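You operate a simulated robot arm through the tools that you are given. There is no shell and no other tool. Be economical: measure what you need, move in short steps, check, and stop when the job is done.

The job below is to be done with a simulated two-armed robot. You get a single attempt, and the scene is never put back.

## Task
Open the grey drawer, take the magnet and put it in the inside of the grey drawer, then shut the drawer. Then put the black small tray from the top of the grading bench on the shelf under the shop bench. Then put the cylinder on top of the wiping pad. Then open the op bin lid. The order counts. Set down upright: magnet, cylinder.

The check looks at the end state, three seconds after you hand in, the way a careful person would. Anything else that was tipped, shoved, dropped, spilled or broken makes it a failure. A push-on lid holds only when it is set on centred and level and pressed home; a screw cap is set on level and turned clockwise until tight.

## Robot
Two 7-joint arms with fingered hands on one trunk, on a base that drives. Base frame: it is fixed to the floor where the robot stands at the start and does not move with it; the origin is under the middle of the robot, x ahead of it, y to its left, z up. Units: mm, degrees, N and s.
The left shoulder is at the start at [80, 197, 1487], the right one opposite. Places, roughly: OP bin lid [-5900, 4300, 1300]; cylinder [1000, -500, 1000]; grey drawer [600, 100, 700]; inside of the grey drawer [600, 100, 700]; magnet (6x3x5 cm) [300, 800, 900]; shelf under the shop bench [-1000, 2500, 300]; small tray [750, 0, 750]; wiping pad (8x6x5 cm) [-700, 2000, 300]. Payload 4 kg a hand.
The tool frame of a hand sits at the grasp point between the pads (the TCP): z along the fingers, y along the line on which they close. The tips reach 26 mm beyond it. The gripper opens to 132 mm. The gripper's body begins 73 mm behind the TCP. The gripper is a hand of 4 fingers: y runs from the thumb to the fingers, the wrist lies at [0, 0, -239] in the tool frame, and closing takes about 1.5 s.
Orientation is that of the tool frame in the base frame, as [roll, pitch, yaw] about the fixed x, y, z axes, in that order (R = Rz(yaw) Ry(pitch) Rx(roll)). With the fingers straight down and closing along the base's y, the tool's x points along the base's -x, its y along +y and its z along -z.

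## Interface
- The arms move only by the tool nudge_tool. It takes "left_deltas", "right_deltas" or both (then of equal length, played together; a hand with none holds still); each is a list of rows, each a list of 6 numbers: the shift along the base's x, y, z in mm, then the turn, a rotation vector about the base's x, y, z in degrees. In form: [[dx, dy, dz, wx, wy, wz], ...]. A call has 1 to 20 rows; each row is the pose to reach, as a shift and turn from the pose commanded when the call began. "left_jaw" and "right_jaw" are, for a hand that has rows, the gripper command, from -1 (shut) to 1 (fully open), values between in proportion, set as the call begins (left out, the last holds). A row lasts 0.2 s, in which the tool goes at most 50 mm and 8.6 degrees; a call with a longer step from one row to the next is refused whole, and so is a gripper value outside its range. Where a pose cannot be reached the arm comes as near as it can. A force on the tool above 40 N (or 10 N above the force at the start of the call, whichever is more), or a blocked arm, ends the call early, and 0.2 s more pass. Each finger travels about 72 mm/s and halts on what it meets, pressing with about 24 N; the grip force reading is that of the motor and also rises with nothing between the fingers. The clock runs only during rows and for 0.2 s after the last one: add rows that repeat a pose to give the fingers time. The reply holds the time, the measured pose of the TCP, the force on the tool along the base axes, the opening and the grip force, in the units named above and with some noise, with the torque about the TCP (base axes, N m) and any sound that the robot's microphone picked up.
- Cameras (640 x 400 px; columns grow to the right, rows downward): "scene" is now at [93.8, 25, 1631.3]; the picture's right is [0.37, -0.93, -0.00], its down [-0.81, -0.32, -0.49] and it looks along [0.46, 0.18, -0.87] (base axes); focal length 252 px, centre (320, 200). "left" rides on the left gripper at [-68, 2, -97] in its tool frame; the picture's right is [-0.03, -1.00, 0.00], its down [0.82, -0.02, -0.58] and it looks along [0.58, -0.02, 0.82] (tool axes); focal length 270 px, centre (320, 200). "right" rides on the right gripper at [68, 2, -97] in its tool frame; the picture's right is [-0.03, 1.00, 0.00], its down [-0.82, -0.02, -0.58] and it looks along [-0.58, -0.01, 0.82] (tool axes); focal length 270 px, centre (320, 200). There is no depth. A picture from a camera that has moved, and an enlarged one, comes with that camera's place and axes in the base frame and with its lens.
- get_image(camera): a new picture of that camera. No time passes.
- lift_body(by): slides the trunk up (or, below 0, down) by that many mm; the arms and the scene camera ride with it, the base frame stays. It gives what a move gives, with no picture.
- roll_base(legs): drives the robot by 1 to 6 legs, each [ahead, left, turn to the left] in mm, mm and degrees, along the robot's own axes; the way and the turn of a leg run together, so that a leg with both is an arc; at most 1500 mm and 180 degrees a leg. The arms and the cameras ride along, it lands a little off, and it stops where it bumps. It gives what a move gives.
- finger_targets(finger1, finger2, finger3, thumb_bend, hand): sets how far each is bent, from 0 (flat) to 1 (curled in); at 0.3 the hand is open as for a grip, at 0.7 the pads meet at the TCP. One left out holds its place. A second passes; each finger stops where it meets its share of the squeeze, and holds until it gets a number again. A gripper value or a shape takes the hand back. It gives what a move gives, with no picture; readings hold the bend of each and the force on the fingers (four entries, about 0 where the hand has none), thumb and palm.
- grasp_type(shape, hand): the hand has 4 fingers and takes this shape, open, in about a second: jaw (thumb against the fingers, like two jaws); tri (thumb and two fingers); tip (a fingertip pinch); poke (one finger out to press); point (the index stretched); flat (the hand flat); cup (the hand cupped); fist (a fist). The gripper value then closes the fingers along that shape, each until it touches; the sizes above hold for jaw. It gives what a move gives, with no picture.
- aim_head(pan, tilt): turns the head with the scene camera to pan (to the left, within 86 degrees either way) and tilt (down, from -29 to 69), counted from straight ahead of the robot. It gives what a move gives.
- inspect(camera, box): a new picture of the part [left, top, right, bottom] of that camera's present view, enlarged. No time passes.
- hand_in(): hands the job in; it is judged then, once.

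Go step by step. Nothing tells you exact positions but the pictures and the camera data: compare them with the known pose of the tool, close in by small moves and look again before you grip or let go. The budget is 165 turns and 122 pictures, counting those below and the enlarged ones. Unless the task says otherwise, let go and move clear before handing in.

The tools are called after "Call:" by a JSON object that holds its "name" and its "arguments". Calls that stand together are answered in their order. nudge_tool: Moves the arms, as the interface text tells. Its arguments: {"type":"object","properties":{"left_deltas":{"type":"array"},"left_jaw":{"type":"number"},"right_deltas":{"type":"array"},"right_jaw":{"type":"number"}},"required":[]} The other tools are called the same way: lift_body (by) slides the trunk up or down; grasp_type (shape, hand) gives the hand a shape; finger_targets (finger1, finger2, finger3, thumb_bend, hand) moves the fingers one by one; roll_base (legs) drives the base; aim_head (pan, tilt) turns the head that bears the scene camera; get_image (camera) takes a picture; inspect (camera, box) takes an enlarged picture of a part of a camera's view; hand_in () hands the job in.

At the start:

```text
time: 0.0
left_ee_pos: [399.7, 262.6, 1015.2]
left_ee_rot: [179.3, 2.7, -179.0]
left_force: [-0.6, -0.3, 0.2]
left_ft_torque: [0.0, 0.01, 0.02]
left_gripper_width: 131.9
left_gripper_force: 0.1
left_shape: jaw
left_bend: [0.3, 0.3, 0.3, 0.3]
left_finger forces: [0.0, 0.0, 0.0, 0.0, 0.1, 0.0]
right_ee_pos: [370.4, -114.6, 1052.6]
right_ee_rot: [-180.0, -0.1, -180.0]
right_force: [-0.1, 0.6, -0.2]
right_ft_torque: [0.03, 0.0, 0.02]
right_gripper_width: 132.0
right_gripper_force: 0.1
right_shape: jaw
right_bend: [0.3, 0.3, 0.3, 0.3]
right_finger forces: [0.0, 0.0, 0.0, 0.1, 0.1, 0.0]
trunk travel left (down, up): [-797.0, 43.0]
robot x, y, heading: [-1.8, 1.4, 0.1]
head pan, tilt: [21.4, 60.6]
```

scene: 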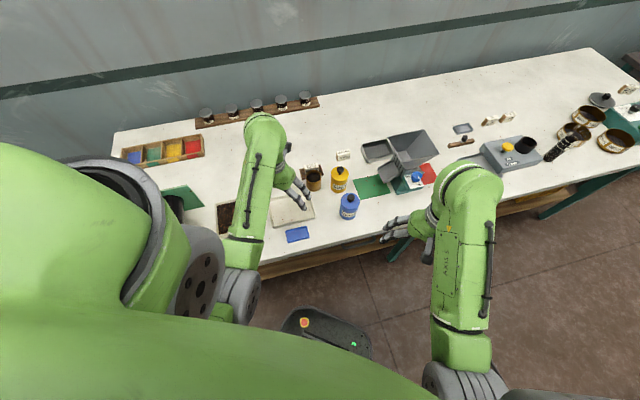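
right: 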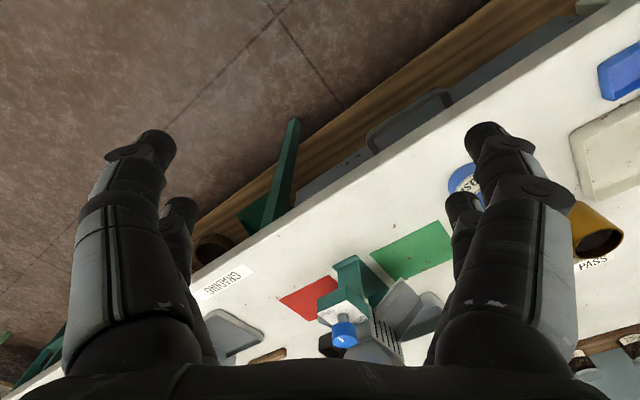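
left: 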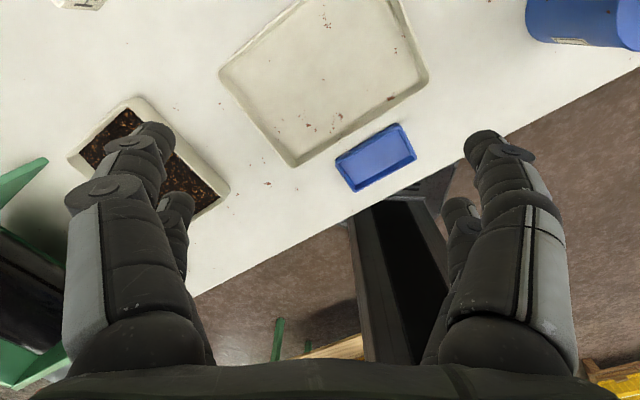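

I see a long white bench ahead, set at an angle, with trays, bottles and small machines on it. I don't yet know which bench is which, so I'll look around with the head first.

Call:
{"name": "aim_head", "arguments": {"pan": 0, "tilt": 35}}

Call:
{"name": "get_image", "arguments": {"camera": "scene"}}

Call:
{"name": "aim_head", "arguments": {"pan": 70, "tilt": 30}}

Call:
{"name": "get_image", "arguments": {"camera": "scene"}}

Call:
{"name": "aim_head", "arguments": {"pan": -60, "tilt": 30}}

Call:
{"name": "get_image", "arguments": {"camera": "scene"}}

```text
time: 0.9
left_ee_pos: [403.0, 264.7, 1018.4]
left_ee_rot: [179.2, 3.4, -178.7]
left_force: [0.7, 0.5, 0.3]
left_ft_torque: [-0.03, 0.0, 0.02]
left_gripper_width: 132.0
left_gripper_force: 0.1
left_shape: jaw
left_bend: [0.3, 0.3, 0.3, 0.3]
left_finger forces: [0.0, 0.1, 0.0, 0.0, 0.1, 0.0]
right_ee_pos: [370.4, -114.2, 1053.6]
right_ee_rot: [-179.9, 0.0, -179.9]
right_force: [0.6, 0.3, 0.6]
right_ft_torque: [-0.02, -0.03, -0.02]
right_gripper_width: 132.1
right_gripper_force: 0.0
right_shape: jaw
right_bend: [0.3, 0.3, 0.3, 0.3]
right_finger forces: [0.0, 0.0, 0.1, 0.1, 0.0, 0.0]
trunk travel left (down, up): [-797.0, 43.0]
robot x, y, heading: [-1.2, 0.4, 0.1]
head pan, tilt: [0.0, 35.0]
```

```text
118 pictures are left
camera scene: at [120.3, 1.1, 1666.3], right [0.0, -1.0, 0.0], down [-0.57, 0.0, -0.82], along [0.82, 0.0, -0.57], focal length 252 px, centre (320, 200)
```

scene: 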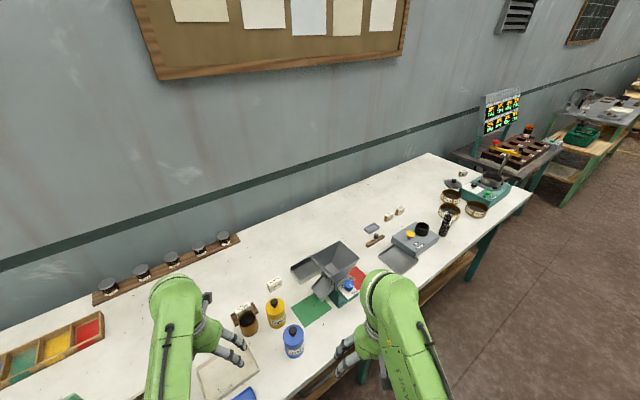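

```text
time: 2.3
left_ee_pos: [404.0, 264.8, 1020.6]
left_ee_rot: [179.3, 3.6, -178.7]
left_force: [-0.2, -0.3, 0.0]
left_ft_torque: [0.0, 0.03, -0.01]
left_gripper_width: 131.9
left_gripper_force: 0.0
left_shape: jaw
left_bend: [0.3, 0.3, 0.3, 0.3]
left_finger forces: [0.0, 0.1, 0.0, 0.1, 0.0, 0.0]
right_ee_pos: [370.0, -114.2, 1052.1]
right_ee_rot: [-180.0, 0.0, -179.9]
right_force: [-0.4, 0.4, 0.3]
right_ft_torque: [0.05, -0.01, -0.01]
right_gripper_width: 132.0
right_gripper_force: 0.0
right_shape: jaw
right_bend: [0.3, 0.3, 0.3, 0.3]
right_finger forces: [0.0, 0.0, 0.1, 0.1, 0.0, 0.0]
trunk travel left (down, up): [-797.0, 43.0]
robot x, y, heading: [-0.8, -2.2, -0.1]
head pan, tilt: [70.0, 30.0]
```

```text
117 pictures are left
camera scene: at [63.3, 86.0, 1674.4], right [0.94, -0.34, 0.0], down [-0.17, -0.47, -0.87], along [0.3, 0.81, -0.5], focal length 252 px, centre (320, 200)
```

scene: 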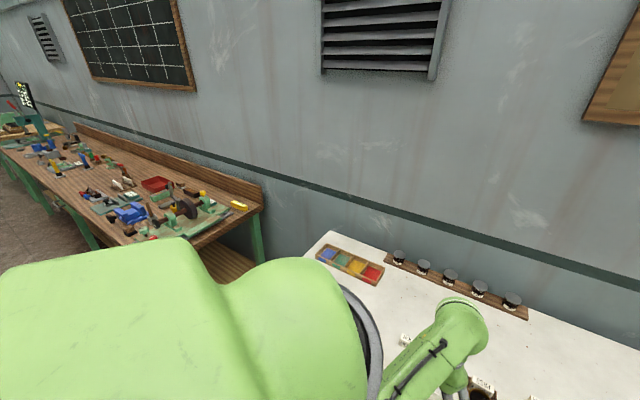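

```text
time: 4.4
left_ee_pos: [404.7, 265.1, 1020.7]
left_ee_rot: [179.3, 3.7, -178.8]
left_force: [0.0, -0.3, 0.3]
left_ft_torque: [0.0, 0.0, 0.0]
left_gripper_width: 131.7
left_gripper_force: 0.1
left_shape: jaw
left_bend: [0.3, 0.3, 0.3, 0.3]
left_finger forces: [0.0, 0.0, 0.0, 0.1, 0.1, 0.0]
right_ee_pos: [370.5, -114.5, 1053.0]
right_ee_rot: [180.0, 0.0, 180.0]
right_force: [0.7, -0.2, -0.2]
right_ft_torque: [0.01, 0.02, 0.01]
right_gripper_width: 132.0
right_gripper_force: 0.0
right_shape: jaw
right_bend: [0.3, 0.3, 0.3, 0.3]
right_finger forces: [0.1, 0.0, 0.0, 0.0, 0.0, 0.0]
trunk travel left (down, up): [-797.0, 43.0]
robot x, y, heading: [-0.7, 1.9, 0.1]
head pan, tilt: [-60.0, 30.0]
```

```text
116 pictures are left
camera scene: at [77.6, -77.3, 1674.8], right [-0.87, -0.5, 0.0], down [-0.25, 0.43, -0.87], along [0.43, -0.75, -0.5], focal length 252 px, centre (320, 200)
```

scene: 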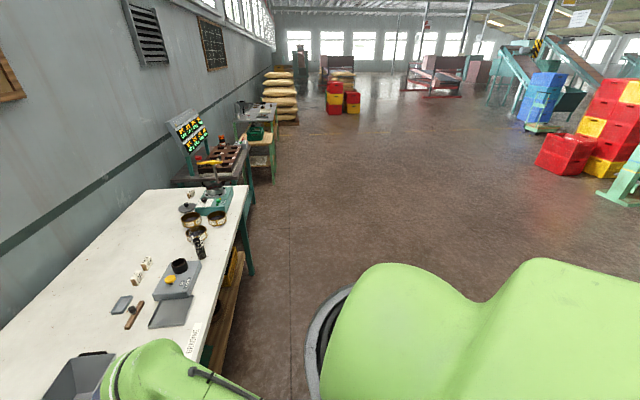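

The white bench is probably the grading bench and the brown one to the left the shop bench. I'll enlarge some parts and look for the drawer.

Call:
{"name": "aim_head", "arguments": {"pan": -20, "tilt": 40}}

Call:
{"name": "inspect", "arguments": {"camera": "scene", "box": [160, 90, 420, 260]}}

Call:
{"name": "inspect", "arguments": {"camera": "right", "box": [150, 0, 640, 380]}}

Call:
{"name": "inspect", "arguments": {"camera": "left", "box": [0, 0, 640, 400]}}

Call:
{"name": "aim_head", "arguments": {"pan": 30, "tilt": 60}}

Call:
{"name": "inspect", "arguments": {"camera": "scene", "box": [100, 50, 500, 350]}}

```text
time: 5.5
left_ee_pos: [404.4, 265.4, 1019.7]
left_ee_rot: [179.4, 3.6, -178.8]
left_force: [-1.5, 0.5, -0.3]
left_ft_torque: [-0.01, -0.01, 0.0]
left_gripper_width: 131.8
left_gripper_force: 0.1
left_shape: jaw
left_bend: [0.3, 0.3, 0.3, 0.3]
left_finger forces: [0.0, 0.0, 0.0, 0.1, 0.1, 0.0]
right_ee_pos: [370.9, -113.7, 1053.4]
right_ee_rot: [-179.9, 0.0, 180.0]
right_force: [-0.6, -0.9, -0.4]
right_ft_torque: [0.03, 0.01, 0.01]
right_gripper_width: 132.0
right_gripper_force: 0.0
right_shape: jaw
right_bend: [0.3, 0.3, 0.3, 0.3]
right_finger forces: [0.0, 0.1, 0.0, 0.0, 0.0, 0.1]
trunk travel left (down, up): [-797.0, 43.0]
robot x, y, heading: [0.6, 0.4, 0.1]
head pan, tilt: [-20.0, 40.0]
```

```text
2.35 times, centred on (290, 175) of scene
camera zoom: at [112.1, -28.2, 1659.5], right [-0.34, -0.94, 0.0], down [-0.6, 0.22, -0.77], along [0.72, -0.26, -0.64], focal length 594 px, centre (391, 259)
```

zoom: 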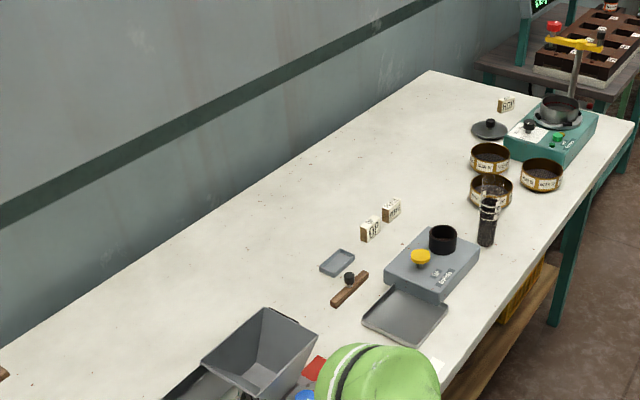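

```text
1.05 times, centred on (395, 190) of right (not enlarged: the box is as wide or as high as the picture)
camera zoom: at [301.7, -112.3, 1150.8], right [0.03, 1.0, 0.0], down [0.82, -0.02, 0.58], along [0.58, -0.01, -0.82], focal length 284 px, centre (241, 210)
```

zoom: 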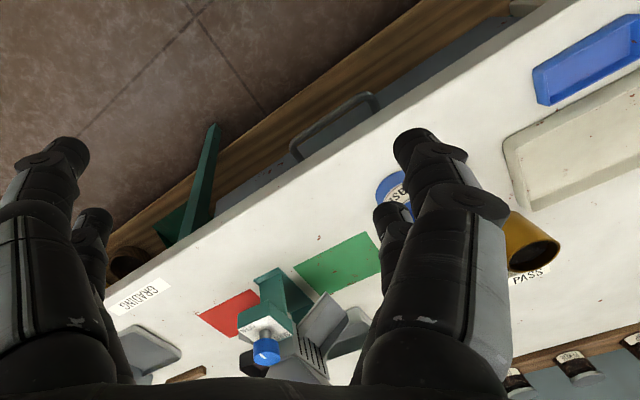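

```text
1.00 times, centred on (320, 200) of left (not enlarged: the box is as wide or as high as the picture)
camera zoom: at [467.6, 265.5, 1121.1], right [0.05, -1.0, -0.01], down [-0.85, -0.05, 0.52], along [-0.52, -0.01, -0.85], focal length 270 px, centre (320, 200)
```

zoom: 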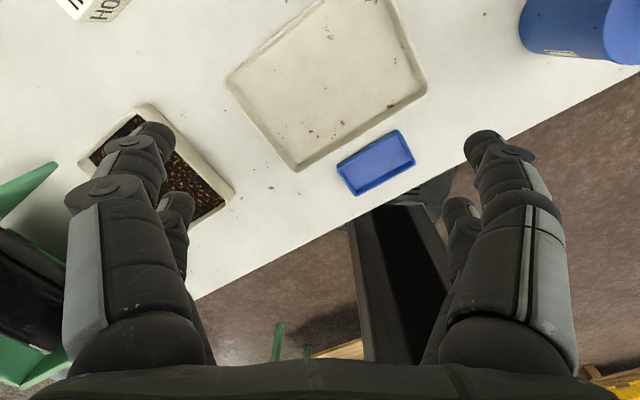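

```text
time: 6.7
left_ee_pos: [405.2, 264.2, 1020.1]
left_ee_rot: [179.2, 3.5, -178.8]
left_force: [-0.5, 0.3, -0.2]
left_ft_torque: [-0.01, 0.03, 0.02]
left_gripper_width: 131.9
left_gripper_force: 0.1
left_shape: jaw
left_bend: [0.3, 0.3, 0.3, 0.3]
left_finger forces: [0.1, 0.1, 0.0, 0.1, 0.0, 0.0]
right_ee_pos: [370.4, -114.6, 1053.5]
right_ee_rot: [-180.0, -0.1, -179.9]
right_force: [-0.2, -0.2, -0.4]
right_ft_torque: [-0.02, 0.0, 0.01]
right_gripper_width: 132.0
right_gripper_force: 0.0
right_shape: jaw
right_bend: [0.3, 0.3, 0.3, 0.3]
right_finger forces: [0.1, 0.0, 0.0, 0.1, 0.0, 0.0]
trunk travel left (down, up): [-797.0, 43.0]
robot x, y, heading: [3.2, 0.7, -0.1]
head pan, tilt: [30.0, 60.0]
```

```text
1.33 times, centred on (300, 200) of scene
camera zoom: at [90.1, 34.3, 1632.7], right [0.5, -0.87, 0.0], down [-0.75, -0.43, -0.5], along [0.43, 0.25, -0.87], focal length 337 px, centre (347, 200)
```

zoom: 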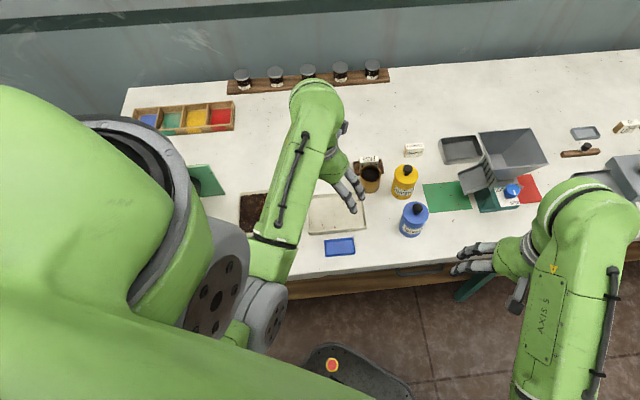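

The drawer front with its handle is under the bench edge, near the middle. I'll back off for a clear view of the bench front and the magnet.

Call:
{"name": "roll_base", "arguments": {"legs": [[-600, 0, 0]]}}

Call:
{"name": "aim_head", "arguments": {"pan": 20, "tilt": 35}}

Call:
{"name": "get_image", "arguments": {"camera": "scene"}}

Call:
{"name": "inspect", "arguments": {"camera": "scene", "box": [80, 120, 400, 320]}}

Call:
{"name": "aim_head", "arguments": {"pan": 65, "tilt": 25}}

Call:
{"name": "get_image", "arguments": {"camera": "scene"}}

```text
time: 9.6
left_ee_pos: [-115.8, 270.1, 1021.1]
left_ee_rot: [179.0, 3.7, -178.4]
left_force: [0.1, -0.1, 0.7]
left_ft_torque: [0.05, 0.0, -0.04]
left_gripper_width: 131.8
left_gripper_force: 0.0
left_shape: jaw
left_bend: [0.3, 0.3, 0.3, 0.3]
left_finger forces: [0.0, 0.0, 0.0, 0.0, 0.0, 0.0]
right_ee_pos: [-147.9, -109.0, 1053.6]
right_ee_rot: [179.9, -0.2, -179.7]
right_force: [-0.4, -0.3, -0.2]
right_ft_torque: [0.01, 0.02, -0.03]
right_gripper_width: 131.9
right_gripper_force: 0.0
right_shape: jaw
right_bend: [0.3, 0.3, 0.3, 0.3]
right_finger forces: [0.1, 0.0, 0.0, 0.0, 0.0, 0.0]
trunk travel left (down, up): [-797.0, 43.0]
robot x, y, heading: [-518.2, 2.1, 0.5]
head pan, tilt: [30.0, 60.0]
stopped in leg 1: the robot was blocked; the commanded pose is now the measured one
```

```text
time: 10.5
left_ee_pos: [-118.1, 272.2, 1022.2]
left_ee_rot: [179.2, 3.8, -178.4]
left_force: [0.2, 0.9, 0.3]
left_ft_torque: [-0.01, -0.01, -0.02]
left_gripper_width: 131.8
left_gripper_force: 0.1
left_shape: jaw
left_bend: [0.3, 0.3, 0.3, 0.3]
left_finger forces: [0.1, 0.1, 0.0, 0.0, 0.1, 0.1]
right_ee_pos: [-152.6, -106.8, 1053.0]
right_ee_rot: [-180.0, 0.0, -179.7]
right_force: [0.2, 0.4, 0.9]
right_ft_torque: [-0.04, 0.01, 0.03]
right_gripper_width: 132.0
right_gripper_force: 0.0
right_shape: jaw
right_bend: [0.3, 0.3, 0.3, 0.3]
right_finger forces: [0.0, 0.1, 0.1, 0.0, 0.0, 0.0]
trunk travel left (down, up): [-797.0, 43.0]
robot x, y, heading: [-521.5, 2.3, 0.0]
head pan, tilt: [20.0, 35.0]
```

```text
111 pictures are left
camera scene: at [-409.2, 37.4, 1666.9], right [0.35, -0.94, 0.0], down [-0.54, -0.2, -0.82], along [0.77, 0.28, -0.57], focal length 252 px, centre (320, 200)
```

scene: 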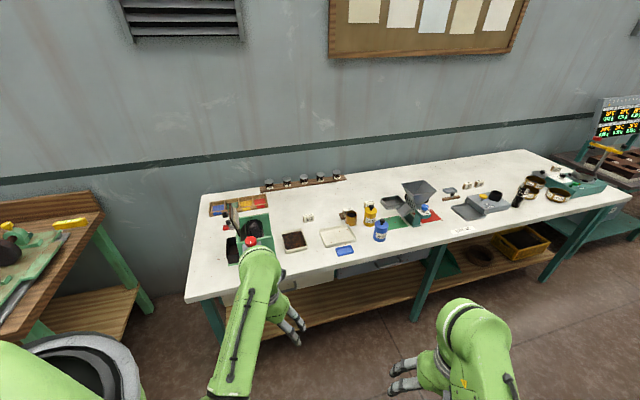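

```text
2.00 times, centred on (240, 220) of scene
camera zoom: at [-409.2, 37.4, 1666.9], right [0.35, -0.94, 0.0], down [-0.54, -0.2, -0.82], along [0.77, 0.28, -0.57], focal length 505 px, centre (480, 160)
```

zoom: 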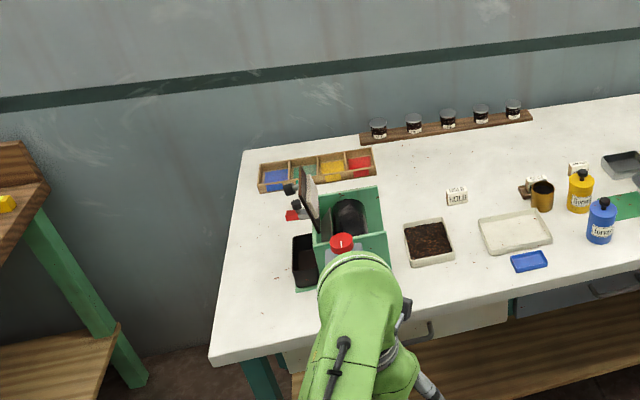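

```text
time: 11.6
left_ee_pos: [-116.7, 272.2, 1021.3]
left_ee_rot: [179.1, 3.8, -178.6]
left_force: [0.5, -0.1, -0.1]
left_ft_torque: [0.01, 0.01, 0.01]
left_gripper_width: 131.8
left_gripper_force: 0.1
left_shape: jaw
left_bend: [0.3, 0.3, 0.3, 0.3]
left_finger forces: [0.0, 0.0, 0.0, 0.1, 0.0, 0.1]
right_ee_pos: [-149.8, -107.8, 1054.2]
right_ee_rot: [-180.0, 0.0, -179.7]
right_force: [-0.3, -0.4, -0.6]
right_ft_torque: [0.0, 0.0, 0.0]
right_gripper_width: 131.9
right_gripper_force: 0.1
right_shape: jaw
right_bend: [0.3, 0.3, 0.3, 0.3]
right_finger forces: [0.0, 0.0, 0.0, 0.0, 0.0, 0.0]
trunk travel left (down, up): [-797.0, 43.0]
robot x, y, heading: [-523.9, 6.2, 0.1]
head pan, tilt: [65.0, 25.0]
```

```text
109 pictures are left
camera scene: at [-450.5, 89.7, 1682.7], right [0.91, -0.42, 0.0], down [-0.18, -0.38, -0.91], along [0.38, 0.82, -0.42], focal length 252 px, centre (320, 200)
```

scene: 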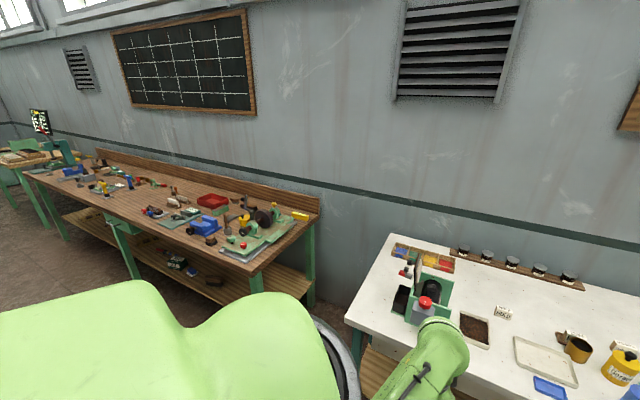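

I bumped something behind and stopped, so I'll avoid that direction. Next I'll enlarge the left end of the bench and the drawer area.

Call:
{"name": "inspect", "arguments": {"camera": "scene", "box": [370, 230, 510, 330]}}

Call:
{"name": "aim_head", "arguments": {"pan": 0, "tilt": 35}}

Call:
{"name": "inspect", "arguments": {"camera": "scene", "box": [180, 140, 420, 300]}}

Call:
{"name": "aim_head", "arguments": {"pan": -86, "tilt": 30}}

Call:
{"name": "get_image", "arguments": {"camera": "scene"}}

```text
4.00 times, centred on (440, 280) of scene
camera zoom: at [-450.5, 89.7, 1682.7], right [0.91, -0.42, 0.0], down [-0.18, -0.38, -0.91], along [0.38, 0.82, -0.42], focal length 1010 px, centre (-160, -120)
```

zoom: 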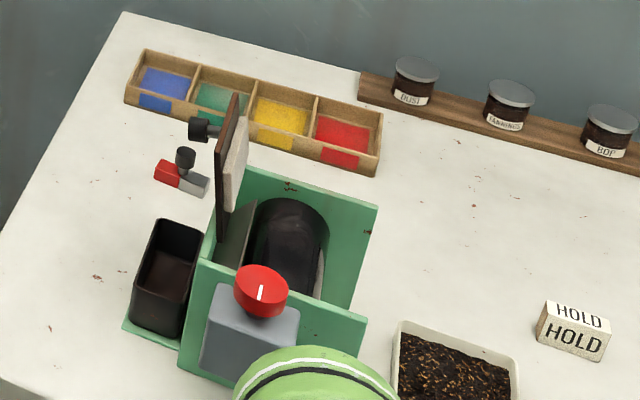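

```text
time: 12.9
left_ee_pos: [-116.4, 271.8, 1021.6]
left_ee_rot: [179.1, 3.7, -178.5]
left_force: [0.0, -0.6, -0.6]
left_ft_torque: [0.01, -0.01, -0.03]
left_gripper_width: 132.0
left_gripper_force: 0.0
left_shape: jaw
left_bend: [0.3, 0.3, 0.3, 0.3]
left_finger forces: [0.0, 0.0, 0.1, 0.0, 0.0, 0.1]
right_ee_pos: [-150.5, -106.4, 1054.4]
right_ee_rot: [-180.0, -0.1, -179.7]
right_force: [-0.1, 0.0, -0.4]
right_ft_torque: [0.0, 0.0, 0.0]
right_gripper_width: 131.8
right_gripper_force: 0.0
right_shape: jaw
right_bend: [0.3, 0.3, 0.3, 0.3]
right_finger forces: [0.0, 0.1, 0.0, 0.1, 0.1, 0.1]
trunk travel left (down, up): [-797.0, 43.0]
robot x, y, heading: [-520.7, 4.6, 0.3]
head pan, tilt: [0.0, 35.0]
```

```text
2.50 times, centred on (300, 220) of scene
camera zoom: at [-400.7, 7.0, 1667.0], right [0.01, -1.0, 0.0], down [-0.57, 0.0, -0.82], along [0.82, 0.01, -0.57], focal length 631 px, centre (370, 150)
```

zoom: 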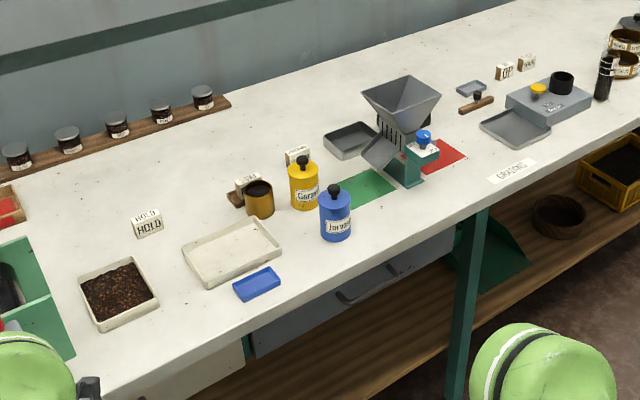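

```text
time: 14.6
left_ee_pos: [-117.8, 273.1, 1021.1]
left_ee_rot: [179.2, 3.8, -178.4]
left_force: [0.8, 0.0, -0.6]
left_ft_torque: [0.0, -0.02, 0.03]
left_gripper_width: 131.9
left_gripper_force: 0.0
left_shape: jaw
left_bend: [0.3, 0.3, 0.3, 0.3]
left_finger forces: [0.1, 0.0, 0.1, 0.0, 0.0, 0.0]
right_ee_pos: [-150.4, -107.0, 1053.8]
right_ee_rot: [-180.0, -0.1, -179.8]
right_force: [-1.0, 0.4, -0.4]
right_ft_torque: [0.02, 0.03, 0.0]
right_gripper_width: 131.8
right_gripper_force: 0.1
right_shape: jaw
right_bend: [0.3, 0.3, 0.3, 0.3]
right_finger forces: [0.0, 0.0, 0.0, 0.0, 0.0, 0.1]
trunk travel left (down, up): [-797.0, 43.0]
robot x, y, heading: [-521.1, 10.3, 0.2]
head pan, tilt: [-85.9, 30.0]
```

```text
106 pictures are left
camera scene: at [-481.6, -83.7, 1674.8], right [-1.0, -0.08, 0.0], down [-0.04, 0.5, -0.87], along [0.07, -0.86, -0.5], focal length 252 px, centre (320, 200)
```

scene: 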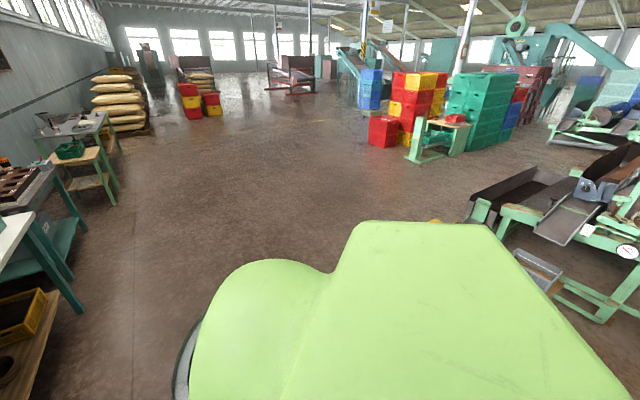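

The magnet looks like the small red-and-grey block with a black knob near (284,743). The dark tray next to the hopper is near (785,67), and the grey drawer handle near (430,10,785). The bench front runs at about -52°, so I'll drive to face the drawer squarely at a heading of 38°.

Call:
{"name": "roll_base", "arguments": {"legs": [[484, -203, 0], [0, 0, 38]]}}

Call:
{"name": "lift_body", "arguments": {"by": -300}}

Call:
{"name": "aim_head", "arguments": {"pan": -10, "tilt": 55}}

Call:
{"name": "get_image", "arguments": {"camera": "scene"}}

Call:
{"name": "get_image", "arguments": {"camera": "right"}}

```text
time: 19.4
left_ee_pos: [128.4, 258.0, 1021.5]
left_ee_rot: [179.1, 3.8, -141.2]
left_force: [0.4, 0.1, -0.1]
left_ft_torque: [0.02, -0.03, -0.03]
left_gripper_width: 132.0
left_gripper_force: 0.1
left_shape: jaw
left_bend: [0.3, 0.3, 0.3, 0.3]
left_finger forces: [0.1, 0.1, 0.0, 0.1, 0.0, 0.0]
right_ee_pos: [331.7, -64.9, 1052.7]
right_ee_rot: [-180.0, -0.2, -142.5]
right_force: [-0.4, -0.2, 0.6]
right_ft_torque: [-0.01, -0.02, -0.01]
right_gripper_width: 131.9
right_gripper_force: 0.1
right_shape: jaw
right_bend: [0.3, 0.3, 0.3, 0.3]
right_finger forces: [0.0, 0.1, 0.0, 0.0, 0.0, 0.0]
trunk travel left (down, up): [-797.0, 43.0]
robot x, y, heading: [-32.1, -200.7, 37.6]
head pan, tilt: [-85.9, 30.0]
```

```text
time: 22.6
left_ee_pos: [124.3, 252.7, 772.2]
left_ee_rot: [179.5, 1.8, -141.1]
left_force: [0.0, 1.4, -0.9]
left_ft_torque: [0.03, -0.01, -0.02]
left_gripper_width: 132.1
left_gripper_force: 0.1
left_shape: jaw
left_bend: [0.3, 0.3, 0.3, 0.3]
left_finger forces: [0.0, 0.0, 0.0, 0.0, 0.1, 0.1]
right_ee_pos: [333.0, -62.3, 818.0]
right_ee_rot: [-180.0, -0.1, -142.4]
right_force: [0.0, -0.4, -0.3]
right_ft_torque: [0.0, -0.01, -0.03]
right_gripper_width: 131.9
right_gripper_force: 0.0
right_shape: jaw
right_bend: [0.3, 0.3, 0.3, 0.3]
right_finger forces: [0.0, 0.1, 0.1, 0.1, 0.0, 0.0]
trunk travel left (down, up): [-560.0, 280.0]
robot x, y, heading: [-28.2, -195.0, 37.7]
head pan, tilt: [-85.9, 30.0]
stopped: the arm was blocked; the commanded pose is now the measured one
```

```text
time: 24.1
left_ee_pos: [123.6, 254.1, 774.3]
left_ee_rot: [179.6, 2.1, -140.9]
left_force: [0.4, 0.2, -0.2]
left_ft_torque: [-0.03, 0.02, -0.01]
left_gripper_width: 131.6
left_gripper_force: 0.1
left_shape: jaw
left_bend: [0.3, 0.3, 0.3, 0.3]
left_finger forces: [0.0, 0.1, 0.0, 0.1, 0.1, 0.1]
right_ee_pos: [333.3, -60.9, 817.6]
right_ee_rot: [-180.0, -0.2, -142.5]
right_force: [-0.3, -0.5, 0.9]
right_ft_torque: [0.01, 0.0, -0.01]
right_gripper_width: 132.1
right_gripper_force: 0.1
right_shape: jaw
right_bend: [0.3, 0.3, 0.3, 0.3]
right_finger forces: [0.1, 0.0, 0.0, 0.1, 0.0, 0.1]
trunk travel left (down, up): [-560.0, 280.0]
robot x, y, heading: [-30.0, -201.2, 37.6]
head pan, tilt: [-10.0, 55.0]
```

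```text
105 pictures are left
camera scene: at [61.4, -144.0, 1403.5], right [0.46, -0.89, 0.0], down [-0.73, -0.38, -0.57], along [0.51, 0.26, -0.82], focal length 252 px, centre (320, 200)
```

scene: 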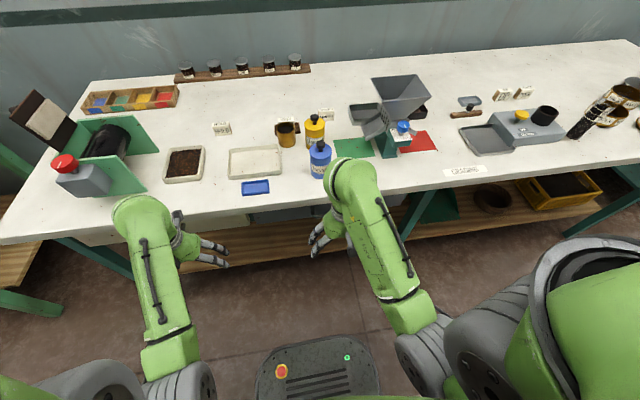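

```text
104 pictures are left
camera right: at [278.0, -102.4, 914.5], right [-0.59, 0.81, 0.0], down [0.66, 0.48, 0.57], along [0.46, 0.34, -0.82], focal length 270 px, centre (320, 200)
```

right: 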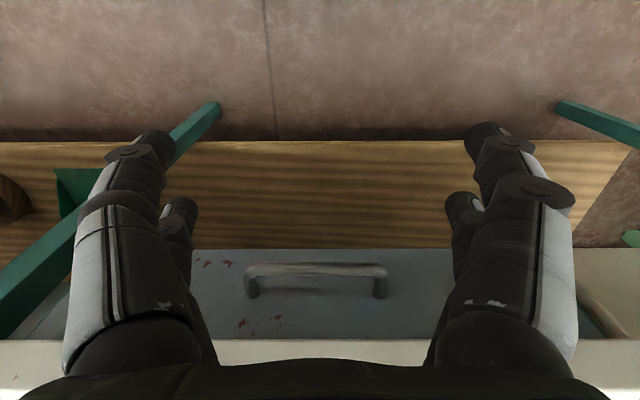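

The right wrist camera shows the drawer handle square ahead, just under the slab, at roughly z≈775. I'll back off 120 mm and pitch the right hand to point forward.

Call:
{"name": "roll_base", "arguments": {"legs": [[-120, 0, 0]]}}

Call:
{"name": "nudge_tool", "arguments": {"right_deltas": [[0, 0, 0, 4.9, -6.3, 0], [0, 0, 0, 9.8, -12.6, 0], [0, 0, 0, 14.6, -19, 0], [0, 0, 0, 19.5, -25.3, 0], [0, 0, 0, 24.4, -31.6, 0], [0, 0, 0, 29.3, -38, 0], [0, 0, 0, 34.2, -44.3, 0], [0, 0, 0, 39, -50.6, 0], [0, 0, 0, 43.9, -57, 0], [0, 0, 0, 48.8, -63.3, 0], [0, 0, 0, 53.7, -69.6, 0], [0, 0, 0, 53.7, -69.6, 0]]}}

Call:
{"name": "get_image", "arguments": {"camera": "scene"}}

```text
time: 25.3
left_ee_pos: [27.5, 181.0, 772.9]
left_ee_rot: [179.6, 2.0, -141.1]
left_force: [0.4, -0.2, 0.7]
left_ft_torque: [-0.01, 0.04, -0.01]
left_gripper_width: 132.1
left_gripper_force: 0.1
left_shape: jaw
left_bend: [0.3, 0.3, 0.3, 0.3]
left_finger forces: [0.0, 0.0, 0.0, 0.0, 0.0, 0.0]
right_ee_pos: [237.2, -137.8, 817.2]
right_ee_rot: [-179.9, -0.2, -142.5]
right_force: [-0.4, -1.1, 1.0]
right_ft_torque: [-0.01, -0.02, 0.02]
right_gripper_width: 132.2
right_gripper_force: 0.1
right_shape: jaw
right_bend: [0.3, 0.3, 0.3, 0.3]
right_finger forces: [0.1, 0.2, 0.1, 0.1, 0.1, 0.0]
trunk travel left (down, up): [-560.0, 280.0]
robot x, y, heading: [-130.4, -272.8, 37.6]
head pan, tilt: [-10.0, 55.0]
```

```text
time: 27.9
left_ee_pos: [28.4, 179.7, 774.7]
left_ee_rot: [179.4, 2.1, -141.0]
left_force: [0.6, 0.0, -0.5]
left_ft_torque: [0.06, -0.01, -0.01]
left_gripper_width: 131.7
left_gripper_force: 0.0
left_shape: jaw
left_bend: [0.3, 0.3, 0.3, 0.3]
left_finger forces: [0.0, 0.0, 0.0, 0.0, 0.0, 0.1]
right_ee_pos: [237.3, -136.2, 816.0]
right_ee_rot: [175.8, 87.8, -146.7]
right_force: [-0.3, -0.3, 0.3]
right_ft_torque: [0.0, -0.01, 0.01]
right_gripper_width: 131.8
right_gripper_force: 0.0
right_shape: jaw
right_bend: [0.3, 0.3, 0.3, 0.3]
right_finger forces: [0.0, 0.1, 0.1, 0.0, 0.1, 0.0]
trunk travel left (down, up): [-560.0, 280.0]
robot x, y, heading: [-128.8, -272.2, 37.3]
head pan, tilt: [-10.0, 55.0]
```

```text
103 pictures are left
camera scene: at [-35.0, -219.0, 1403.7], right [0.46, -0.89, 0.0], down [-0.73, -0.38, -0.57], along [0.51, 0.26, -0.82], focal length 252 px, centre (320, 200)
```

scene: 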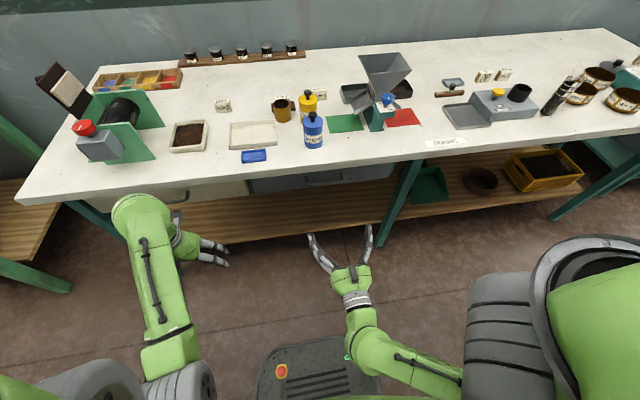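

The hand now points forward. I'll roll it by 90° so the jaws close vertically.

Call:
{"name": "nudge_tool", "arguments": {"right_deltas": [[0, 0, 0, -6.5, -5, 0], [0, 0, 0, -13, -10, 0], [0, 0, 0, -19.4, -15, 0], [0, 0, 0, -25.9, -20, 0], [0, 0, 0, -32.4, -24.9, 0], [0, 0, 0, -38.9, -29.9, 0], [0, 0, 0, -45.4, -34.9, 0], [0, 0, 0, -51.8, -39.9, 0], [0, 0, 0, -58.3, -44.9, 0], [0, 0, 0, -64.8, -49.9, 0], [0, 0, 0, -71.3, -54.9, 0], [0, 0, 0, -71.3, -54.9, 0]]}}

Call:
{"name": "get_image", "arguments": {"camera": "right"}}

Call:
{"name": "inspect", "arguments": {"camera": "scene", "box": [180, 100, 500, 300]}}

```text
time: 30.5
left_ee_pos: [28.8, 179.4, 774.8]
left_ee_rot: [179.6, 2.2, -141.1]
left_force: [0.2, 0.4, -0.1]
left_ft_torque: [0.0, 0.03, -0.02]
left_gripper_width: 132.0
left_gripper_force: 0.1
left_shape: jaw
left_bend: [0.3, 0.3, 0.3, 0.3]
left_finger forces: [0.0, 0.0, 0.0, 0.0, 0.0, 0.0]
right_ee_pos: [236.8, -137.9, 818.4]
right_ee_rot: [-90.2, 0.0, -54.5]
right_force: [-0.2, -0.4, 0.9]
right_ft_torque: [-0.01, -0.03, -0.01]
right_gripper_width: 131.8
right_gripper_force: 0.2
right_shape: jaw
right_bend: [0.3, 0.3, 0.3, 0.3]
right_finger forces: [0.1, 0.0, 0.1, 0.0, 0.1, 0.0]
trunk travel left (down, up): [-560.0, 280.0]
robot x, y, heading: [-129.5, -273.2, 37.3]
head pan, tilt: [-10.0, 55.0]
```

```text
102 pictures are left
camera right: at [197.8, -249.4, 816.1], right [-0.02, 0.02, -1.0], down [-0.94, 0.33, 0.02], along [0.33, 0.94, 0.01], focal length 270 px, centre (320, 200)
```

right: 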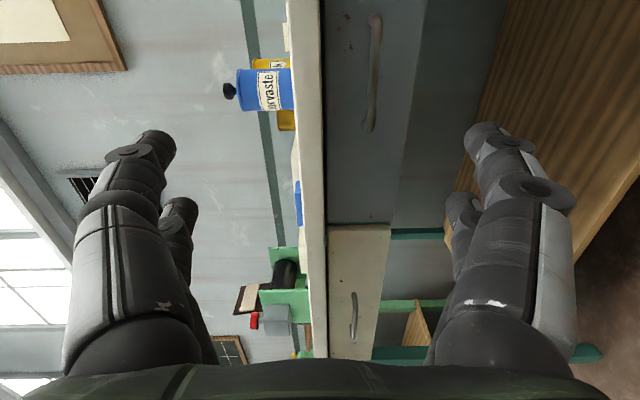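

```text
2.00 times, centred on (340, 200) of scene
camera zoom: at [-34.8, -219.3, 1403.6], right [0.46, -0.89, 0.0], down [-0.73, -0.38, -0.57], along [0.51, 0.26, -0.82], focal length 505 px, centre (280, 200)
```

zoom: 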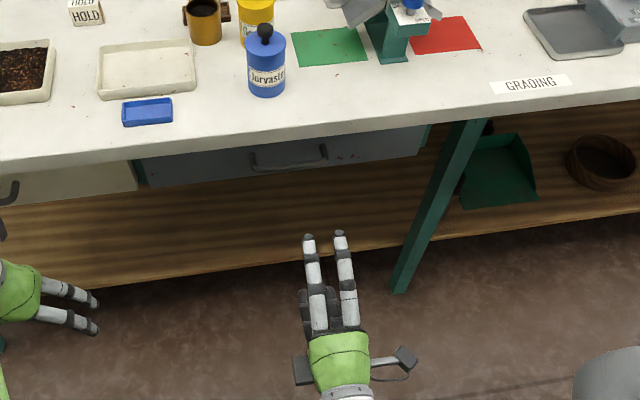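

The two views place the handle bar near (449,8,751), running at -52°. I'll narrow the jaw, line up at the bar's height and close in part of the way.

Call:
{"name": "nudge_tool", "arguments": {"right_deltas": [[0, 0, -34, 0, 0, 1.5], [10, 6, -67, 0, 0, 2.7], [40, 26, -67, 0, 0, 2.7], [70, 48, -67, 0, 0, 2.7], [100, 72, -67, 0, 0, 2.7], [130, 90, -67, 0, 0, 2.7], [130, 90, -67, 0, 0, 2.7]], "right_jaw": -0.1}}

Call:
{"name": "get_image", "arguments": {"camera": "right"}}

Call:
{"name": "inspect", "arguments": {"camera": "scene", "box": [240, 130, 420, 260]}}

```text
time: 32.1
left_ee_pos: [28.2, 178.7, 776.1]
left_ee_rot: [179.5, 2.2, -141.1]
left_force: [0.5, 0.4, -0.3]
left_ft_torque: [-0.03, -0.03, 0.02]
left_gripper_width: 131.9
left_gripper_force: 0.0
left_shape: jaw
left_bend: [0.3, 0.3, 0.3, 0.3]
left_finger forces: [0.0, 0.1, 0.1, 0.0, 0.0, 0.1]
right_ee_pos: [369.3, -49.5, 750.2]
right_ee_rot: [-90.2, 0.2, -51.8]
right_force: [-0.6, -0.3, -0.7]
right_ft_torque: [-0.01, 0.0, 0.02]
right_gripper_width: 59.8
right_gripper_force: 0.1
right_shape: jaw
right_bend: [0.73, 0.73, 0.73, 0.7]
right_finger forces: [0.0, 0.1, 0.0, 0.0, 0.1, 0.0]
trunk travel left (down, up): [-560.0, 280.0]
robot x, y, heading: [-127.3, -273.6, 37.6]
head pan, tilt: [-10.0, 55.0]
```

```text
100 pictures are left
camera right: at [335.0, -162.5, 747.9], right [-0.02, 0.02, -1.0], down [-0.96, 0.28, 0.03], along [0.29, 0.96, 0.01], focal length 270 px, centre (320, 200)
```

right: 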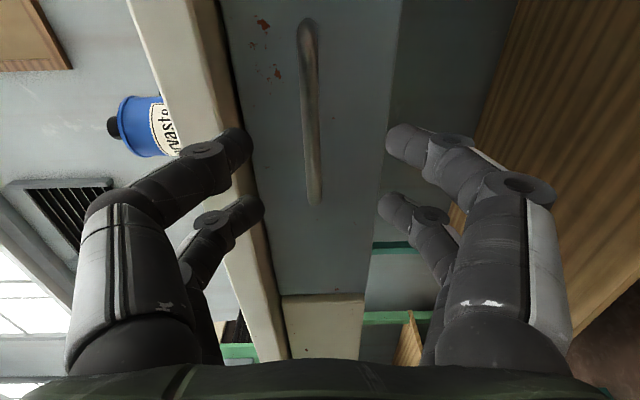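

```text
3.08 times, centred on (330, 195) of scene
camera zoom: at [-34.7, -219.4, 1403.6], right [0.46, -0.89, 0.0], down [-0.73, -0.38, -0.57], along [0.51, 0.26, -0.82], focal length 777 px, centre (289, 215)
```

zoom: 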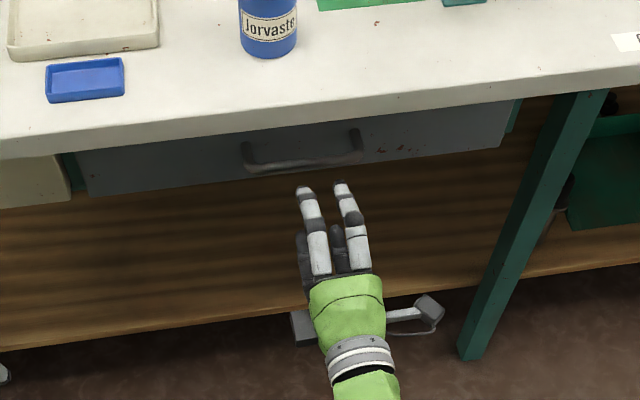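

The bar is vertically centred on the jaws at z≈752, with about 80–90 mm left to go. I'll move forward 80 mm and look.

Call:
{"name": "nudge_tool", "arguments": {"right_deltas": [[16, 12, 1, 0, 0, 0], [32, 24, 2, 0, 0, 0], [48, 36, 2, 0, 0, 0], [64, 48, 2, 0, 0, 0], [64, 48, 2, 0, 0, 0]]}}

Call:
{"name": "get_image", "arguments": {"camera": "right"}}

Call:
{"name": "inspect", "arguments": {"camera": "scene", "box": [240, 130, 420, 260]}}

```text
time: 33.3
left_ee_pos: [28.3, 180.5, 774.1]
left_ee_rot: [179.4, 2.2, -141.2]
left_force: [-1.0, -0.2, -0.5]
left_ft_torque: [0.03, -0.01, 0.01]
left_gripper_width: 131.8
left_gripper_force: 0.0
left_shape: jaw
left_bend: [0.3, 0.3, 0.3, 0.3]
left_finger forces: [0.0, 0.1, 0.0, 0.1, 0.1, 0.0]
right_ee_pos: [433.4, -0.4, 751.7]
right_ee_rot: [-90.3, 0.2, -52.0]
right_force: [0.1, -1.5, 0.2]
right_ft_torque: [0.02, -0.01, -0.01]
right_gripper_width: 59.9
right_gripper_force: 0.1
right_shape: jaw
right_bend: [0.73, 0.73, 0.73, 0.7]
right_finger forces: [0.0, 0.0, 0.0, 0.1, 0.0, 0.1]
trunk travel left (down, up): [-560.0, 280.0]
robot x, y, heading: [-129.8, -273.1, 37.5]
head pan, tilt: [-10.0, 55.0]
```

```text
98 pictures are left
camera right: at [397.9, -114.1, 750.4], right [-0.02, 0.02, -1.0], down [-0.96, 0.29, 0.03], along [0.29, 0.96, 0.01], focal length 270 px, centre (320, 200)
```

right: 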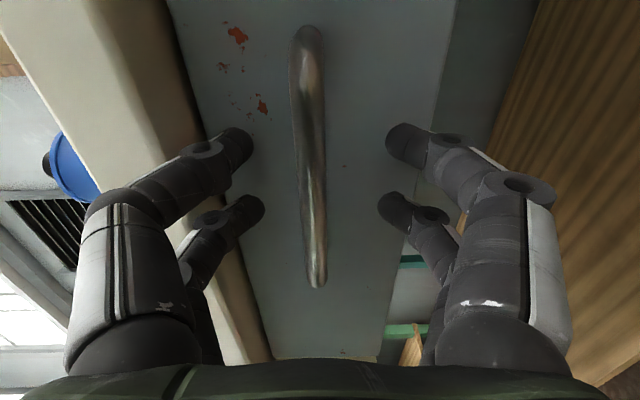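

```text
3.08 times, centred on (330, 195) of scene
camera zoom: at [-34.6, -219.5, 1403.6], right [0.46, -0.89, 0.0], down [-0.73, -0.38, -0.57], along [0.51, 0.26, -0.82], focal length 777 px, centre (289, 215)
```

zoom: 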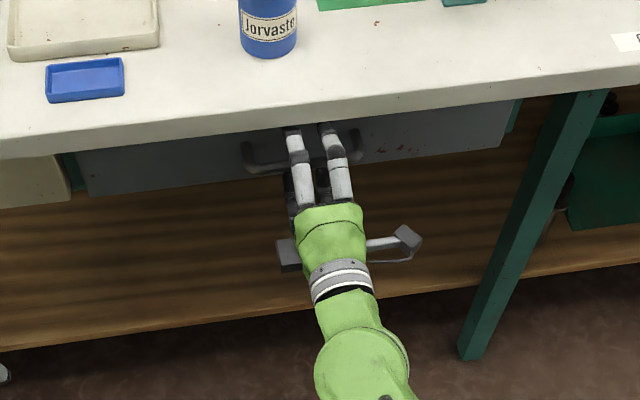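

The TCP is at the bar, centred along it and between the jaws. I'll close on it.

Call:
{"name": "nudge_tool", "arguments": {"right_deltas": [[0, 0, 0, 0, 0, 0], [0, 0, 0, 0, 0, 0], [0, 0, 0, 0, 0, 0], [0, 0, 0, 0, 0, 0], [0, 0, 0, 0, 0, 0], [0, 0, 0, 0, 0, 0]], "right_jaw": -1}}

Call:
{"name": "get_image", "arguments": {"camera": "right"}}

```text
time: 34.7
left_ee_pos: [29.9, 179.6, 775.4]
left_ee_rot: [179.5, 2.2, -141.1]
left_force: [0.1, -0.2, 0.4]
left_ft_torque: [-0.02, 0.03, 0.03]
left_gripper_width: 131.9
left_gripper_force: 0.2
left_shape: jaw
left_bend: [0.3, 0.3, 0.3, 0.3]
left_finger forces: [0.0, 0.1, 0.1, 0.0, 0.0, 0.0]
right_ee_pos: [432.7, -0.3, 752.6]
right_ee_rot: [-90.2, 0.2, -51.8]
right_force: [0.9, 0.2, 1.8]
right_ft_torque: [0.02, -0.05, 0.01]
right_gripper_width: 0.1
right_gripper_force: 23.9
right_shape: jaw
right_bend: [0.64, 0.63, 0.63, 0.7]
right_finger forces: [0.0, 0.1, 0.0, 0.0, 0.0, 0.0]
trunk travel left (down, up): [-560.0, 280.0]
robot x, y, heading: [-125.2, -274.5, 37.6]
head pan, tilt: [-10.0, 55.0]
```

```text
96 pictures are left
camera right: at [397.8, -114.1, 750.6], right [-0.02, 0.02, -1.0], down [-0.96, 0.28, 0.03], along [0.29, 0.96, 0.01], focal length 270 px, centre (320, 200)
```

right: 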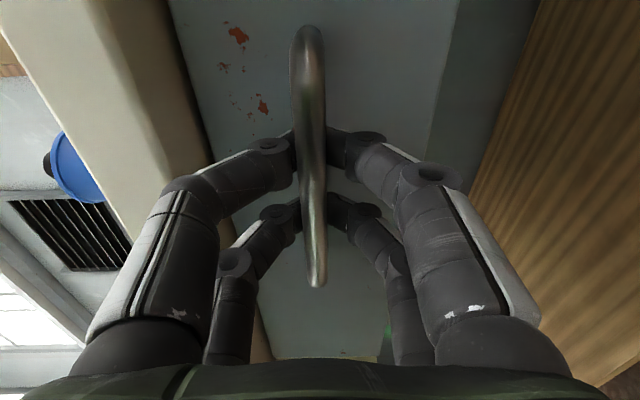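

The fingers closed fully behind the bar, so they cage it like a hook. I'll pull back gently and check.

Call:
{"name": "nudge_tool", "arguments": {"right_deltas": [[-8, -6, 0, 0, 0, 0], [-16, -12, 0, 0, 0, 0], [-32, -25, 0, 0, 0, 0], [-47, -37, 0, 0, 0, 0], [-47, -37, 0, 0, 0, 0]]}}

Call:
{"name": "get_image", "arguments": {"camera": "right"}}

Call:
{"name": "get_image", "arguments": {"camera": "scene"}}

```text
time: 35.9
left_ee_pos: [29.2, 179.5, 774.4]
left_ee_rot: [179.5, 2.2, -141.2]
left_force: [-0.1, 0.3, -0.4]
left_ft_torque: [-0.04, 0.01, 0.0]
left_gripper_width: 131.8
left_gripper_force: 0.2
left_shape: jaw
left_bend: [0.3, 0.3, 0.3, 0.3]
left_finger forces: [0.0, 0.0, 0.0, 0.0, 0.0, 0.0]
right_ee_pos: [382.9, -38.4, 753.6]
right_ee_rot: [-90.1, 0.1, -51.9]
right_force: [0.4, 0.2, 0.0]
right_ft_torque: [0.0, 0.0, -0.01]
right_gripper_width: 0.3
right_gripper_force: 24.1
right_shape: jaw
right_bend: [0.64, 0.63, 0.63, 0.7]
right_finger forces: [0.0, 0.0, 0.0, 0.0, 0.1, 0.0]
trunk travel left (down, up): [-560.0, 280.0]
robot x, y, heading: [-129.0, -273.4, 37.6]
head pan, tilt: [-10.0, 55.0]
```

```text
95 pictures are left
camera right: at [349.2, -151.0, 752.0], right [-0.02, 0.02, -1.0], down [-0.96, 0.28, 0.03], along [0.29, 0.96, 0.01], focal length 270 px, centre (320, 200)
```

right: 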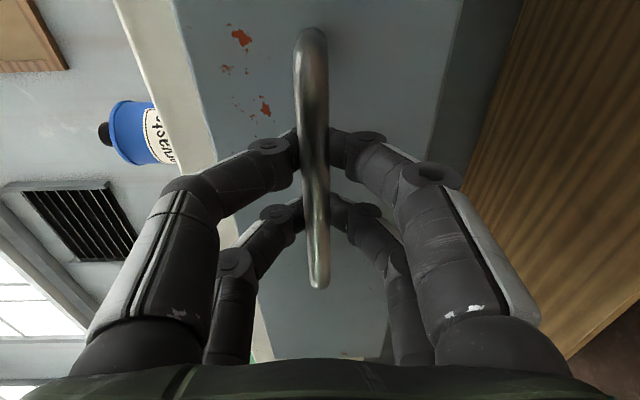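

```text
94 pictures are left
camera scene: at [-34.4, -219.7, 1403.5], right [0.46, -0.89, 0.0], down [-0.73, -0.38, -0.57], along [0.51, 0.26, -0.82], focal length 252 px, centre (320, 200)
```

scene: 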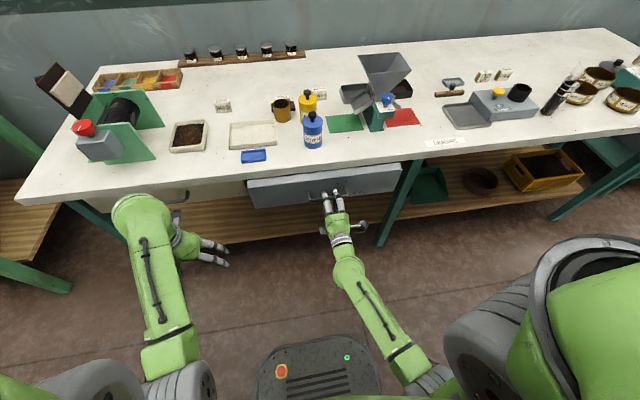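

The drawer is sliding out. I'll pull it another 150 mm.

Call:
{"name": "nudge_tool", "arguments": {"right_deltas": [[-20, -15, 0, 0, 0, 0], [-39, -31, 0, 0, 0, 0], [-59, -46, 0, 0, 0, 0], [-79, -62, 0, 0, 0, 0], [-98, -77, 0, 0, 0, 0], [-118, -92, 0, 0, 0, 0], [-118, -92, 0, 0, 0, 0]]}}

Call:
{"name": "get_image", "arguments": {"camera": "scene"}}

```text
time: 37.5
left_ee_pos: [28.9, 180.2, 775.1]
left_ee_rot: [179.4, 2.2, -141.1]
left_force: [0.3, 0.0, -0.7]
left_ft_torque: [0.01, 0.0, 0.04]
left_gripper_width: 131.9
left_gripper_force: 0.0
left_shape: jaw
left_bend: [0.3, 0.3, 0.3, 0.3]
left_finger forces: [0.0, 0.0, 0.0, 0.1, 0.1, 0.0]
right_ee_pos: [267.8, -129.8, 750.4]
right_ee_rot: [-90.2, 0.3, -51.9]
right_force: [-1.9, 0.3, 2.7]
right_ft_torque: [-0.05, -0.08, -0.03]
right_gripper_width: 0.0
right_gripper_force: 24.1
right_shape: jaw
right_bend: [0.65, 0.65, 0.61, 0.7]
right_finger forces: [0.0, 0.0, 0.1, 0.1, 0.0, 0.0]
trunk travel left (down, up): [-560.0, 280.0]
robot x, y, heading: [-129.5, -276.9, 37.2]
head pan, tilt: [-10.0, 55.0]
```

```text
93 pictures are left
camera scene: at [-34.4, -219.9, 1403.5], right [0.46, -0.89, 0.0], down [-0.73, -0.38, -0.57], along [0.51, 0.26, -0.82], focal length 252 px, centre (320, 200)
```

scene: 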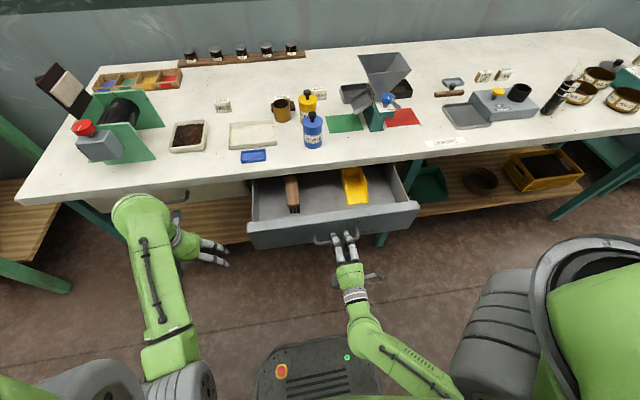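

The drawer is open about 200 mm, with two tools inside and free space between them. I'll release the handle, withdraw, then move left along the bench toward the magnet.

Call:
{"name": "nudge_tool", "arguments": {"right_deltas": [[0, 0, 0, 0, 0, 0], [0, 0, 0, 0, 0, 0], [0, 0, 0, 0, 0, 0], [0, 0, 0, 0, 0, 0], [-16, -12, 0, 0, 0, 0], [-32, -24, 0, 0, 0, 0], [-47, -37, 0, 0, 0, 0], [-63, -49, 0, 0, 0, 0], [-63, -49, 0, 0, 0, 0]], "right_jaw": -0.1}}

Call:
{"name": "get_image", "arguments": {"camera": "right"}}

```text
time: 39.5
left_ee_pos: [28.6, 179.5, 775.4]
left_ee_rot: [179.4, 2.1, -141.1]
left_force: [0.4, -0.4, 0.2]
left_ft_torque: [0.0, -0.01, 0.02]
left_gripper_width: 132.0
left_gripper_force: 0.1
left_shape: jaw
left_bend: [0.3, 0.3, 0.3, 0.3]
left_finger forces: [0.0, 0.0, 0.2, 0.0, 0.1, 0.1]
right_ee_pos: [204.0, -179.3, 752.3]
right_ee_rot: [-90.3, 0.1, -51.9]
right_force: [-0.9, 0.9, -0.9]
right_ft_torque: [0.02, -0.01, 0.01]
right_gripper_width: 58.8
right_gripper_force: 0.1
right_shape: jaw
right_bend: [0.73, 0.73, 0.73, 0.7]
right_finger forces: [0.0, 0.0, 0.0, 0.0, 0.0, 0.0]
trunk travel left (down, up): [-560.0, 280.0]
robot x, y, heading: [-130.1, -270.9, 37.2]
head pan, tilt: [-10.0, 55.0]
```

```text
92 pictures are left
camera right: at [169.7, -292.5, 752.1], right [-0.02, 0.02, -1.0], down [-0.96, 0.29, 0.03], along [0.29, 0.96, 0.01], focal length 270 px, centre (320, 200)
```

right: 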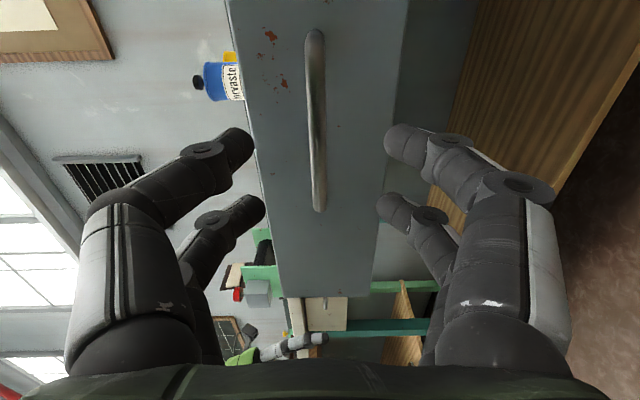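

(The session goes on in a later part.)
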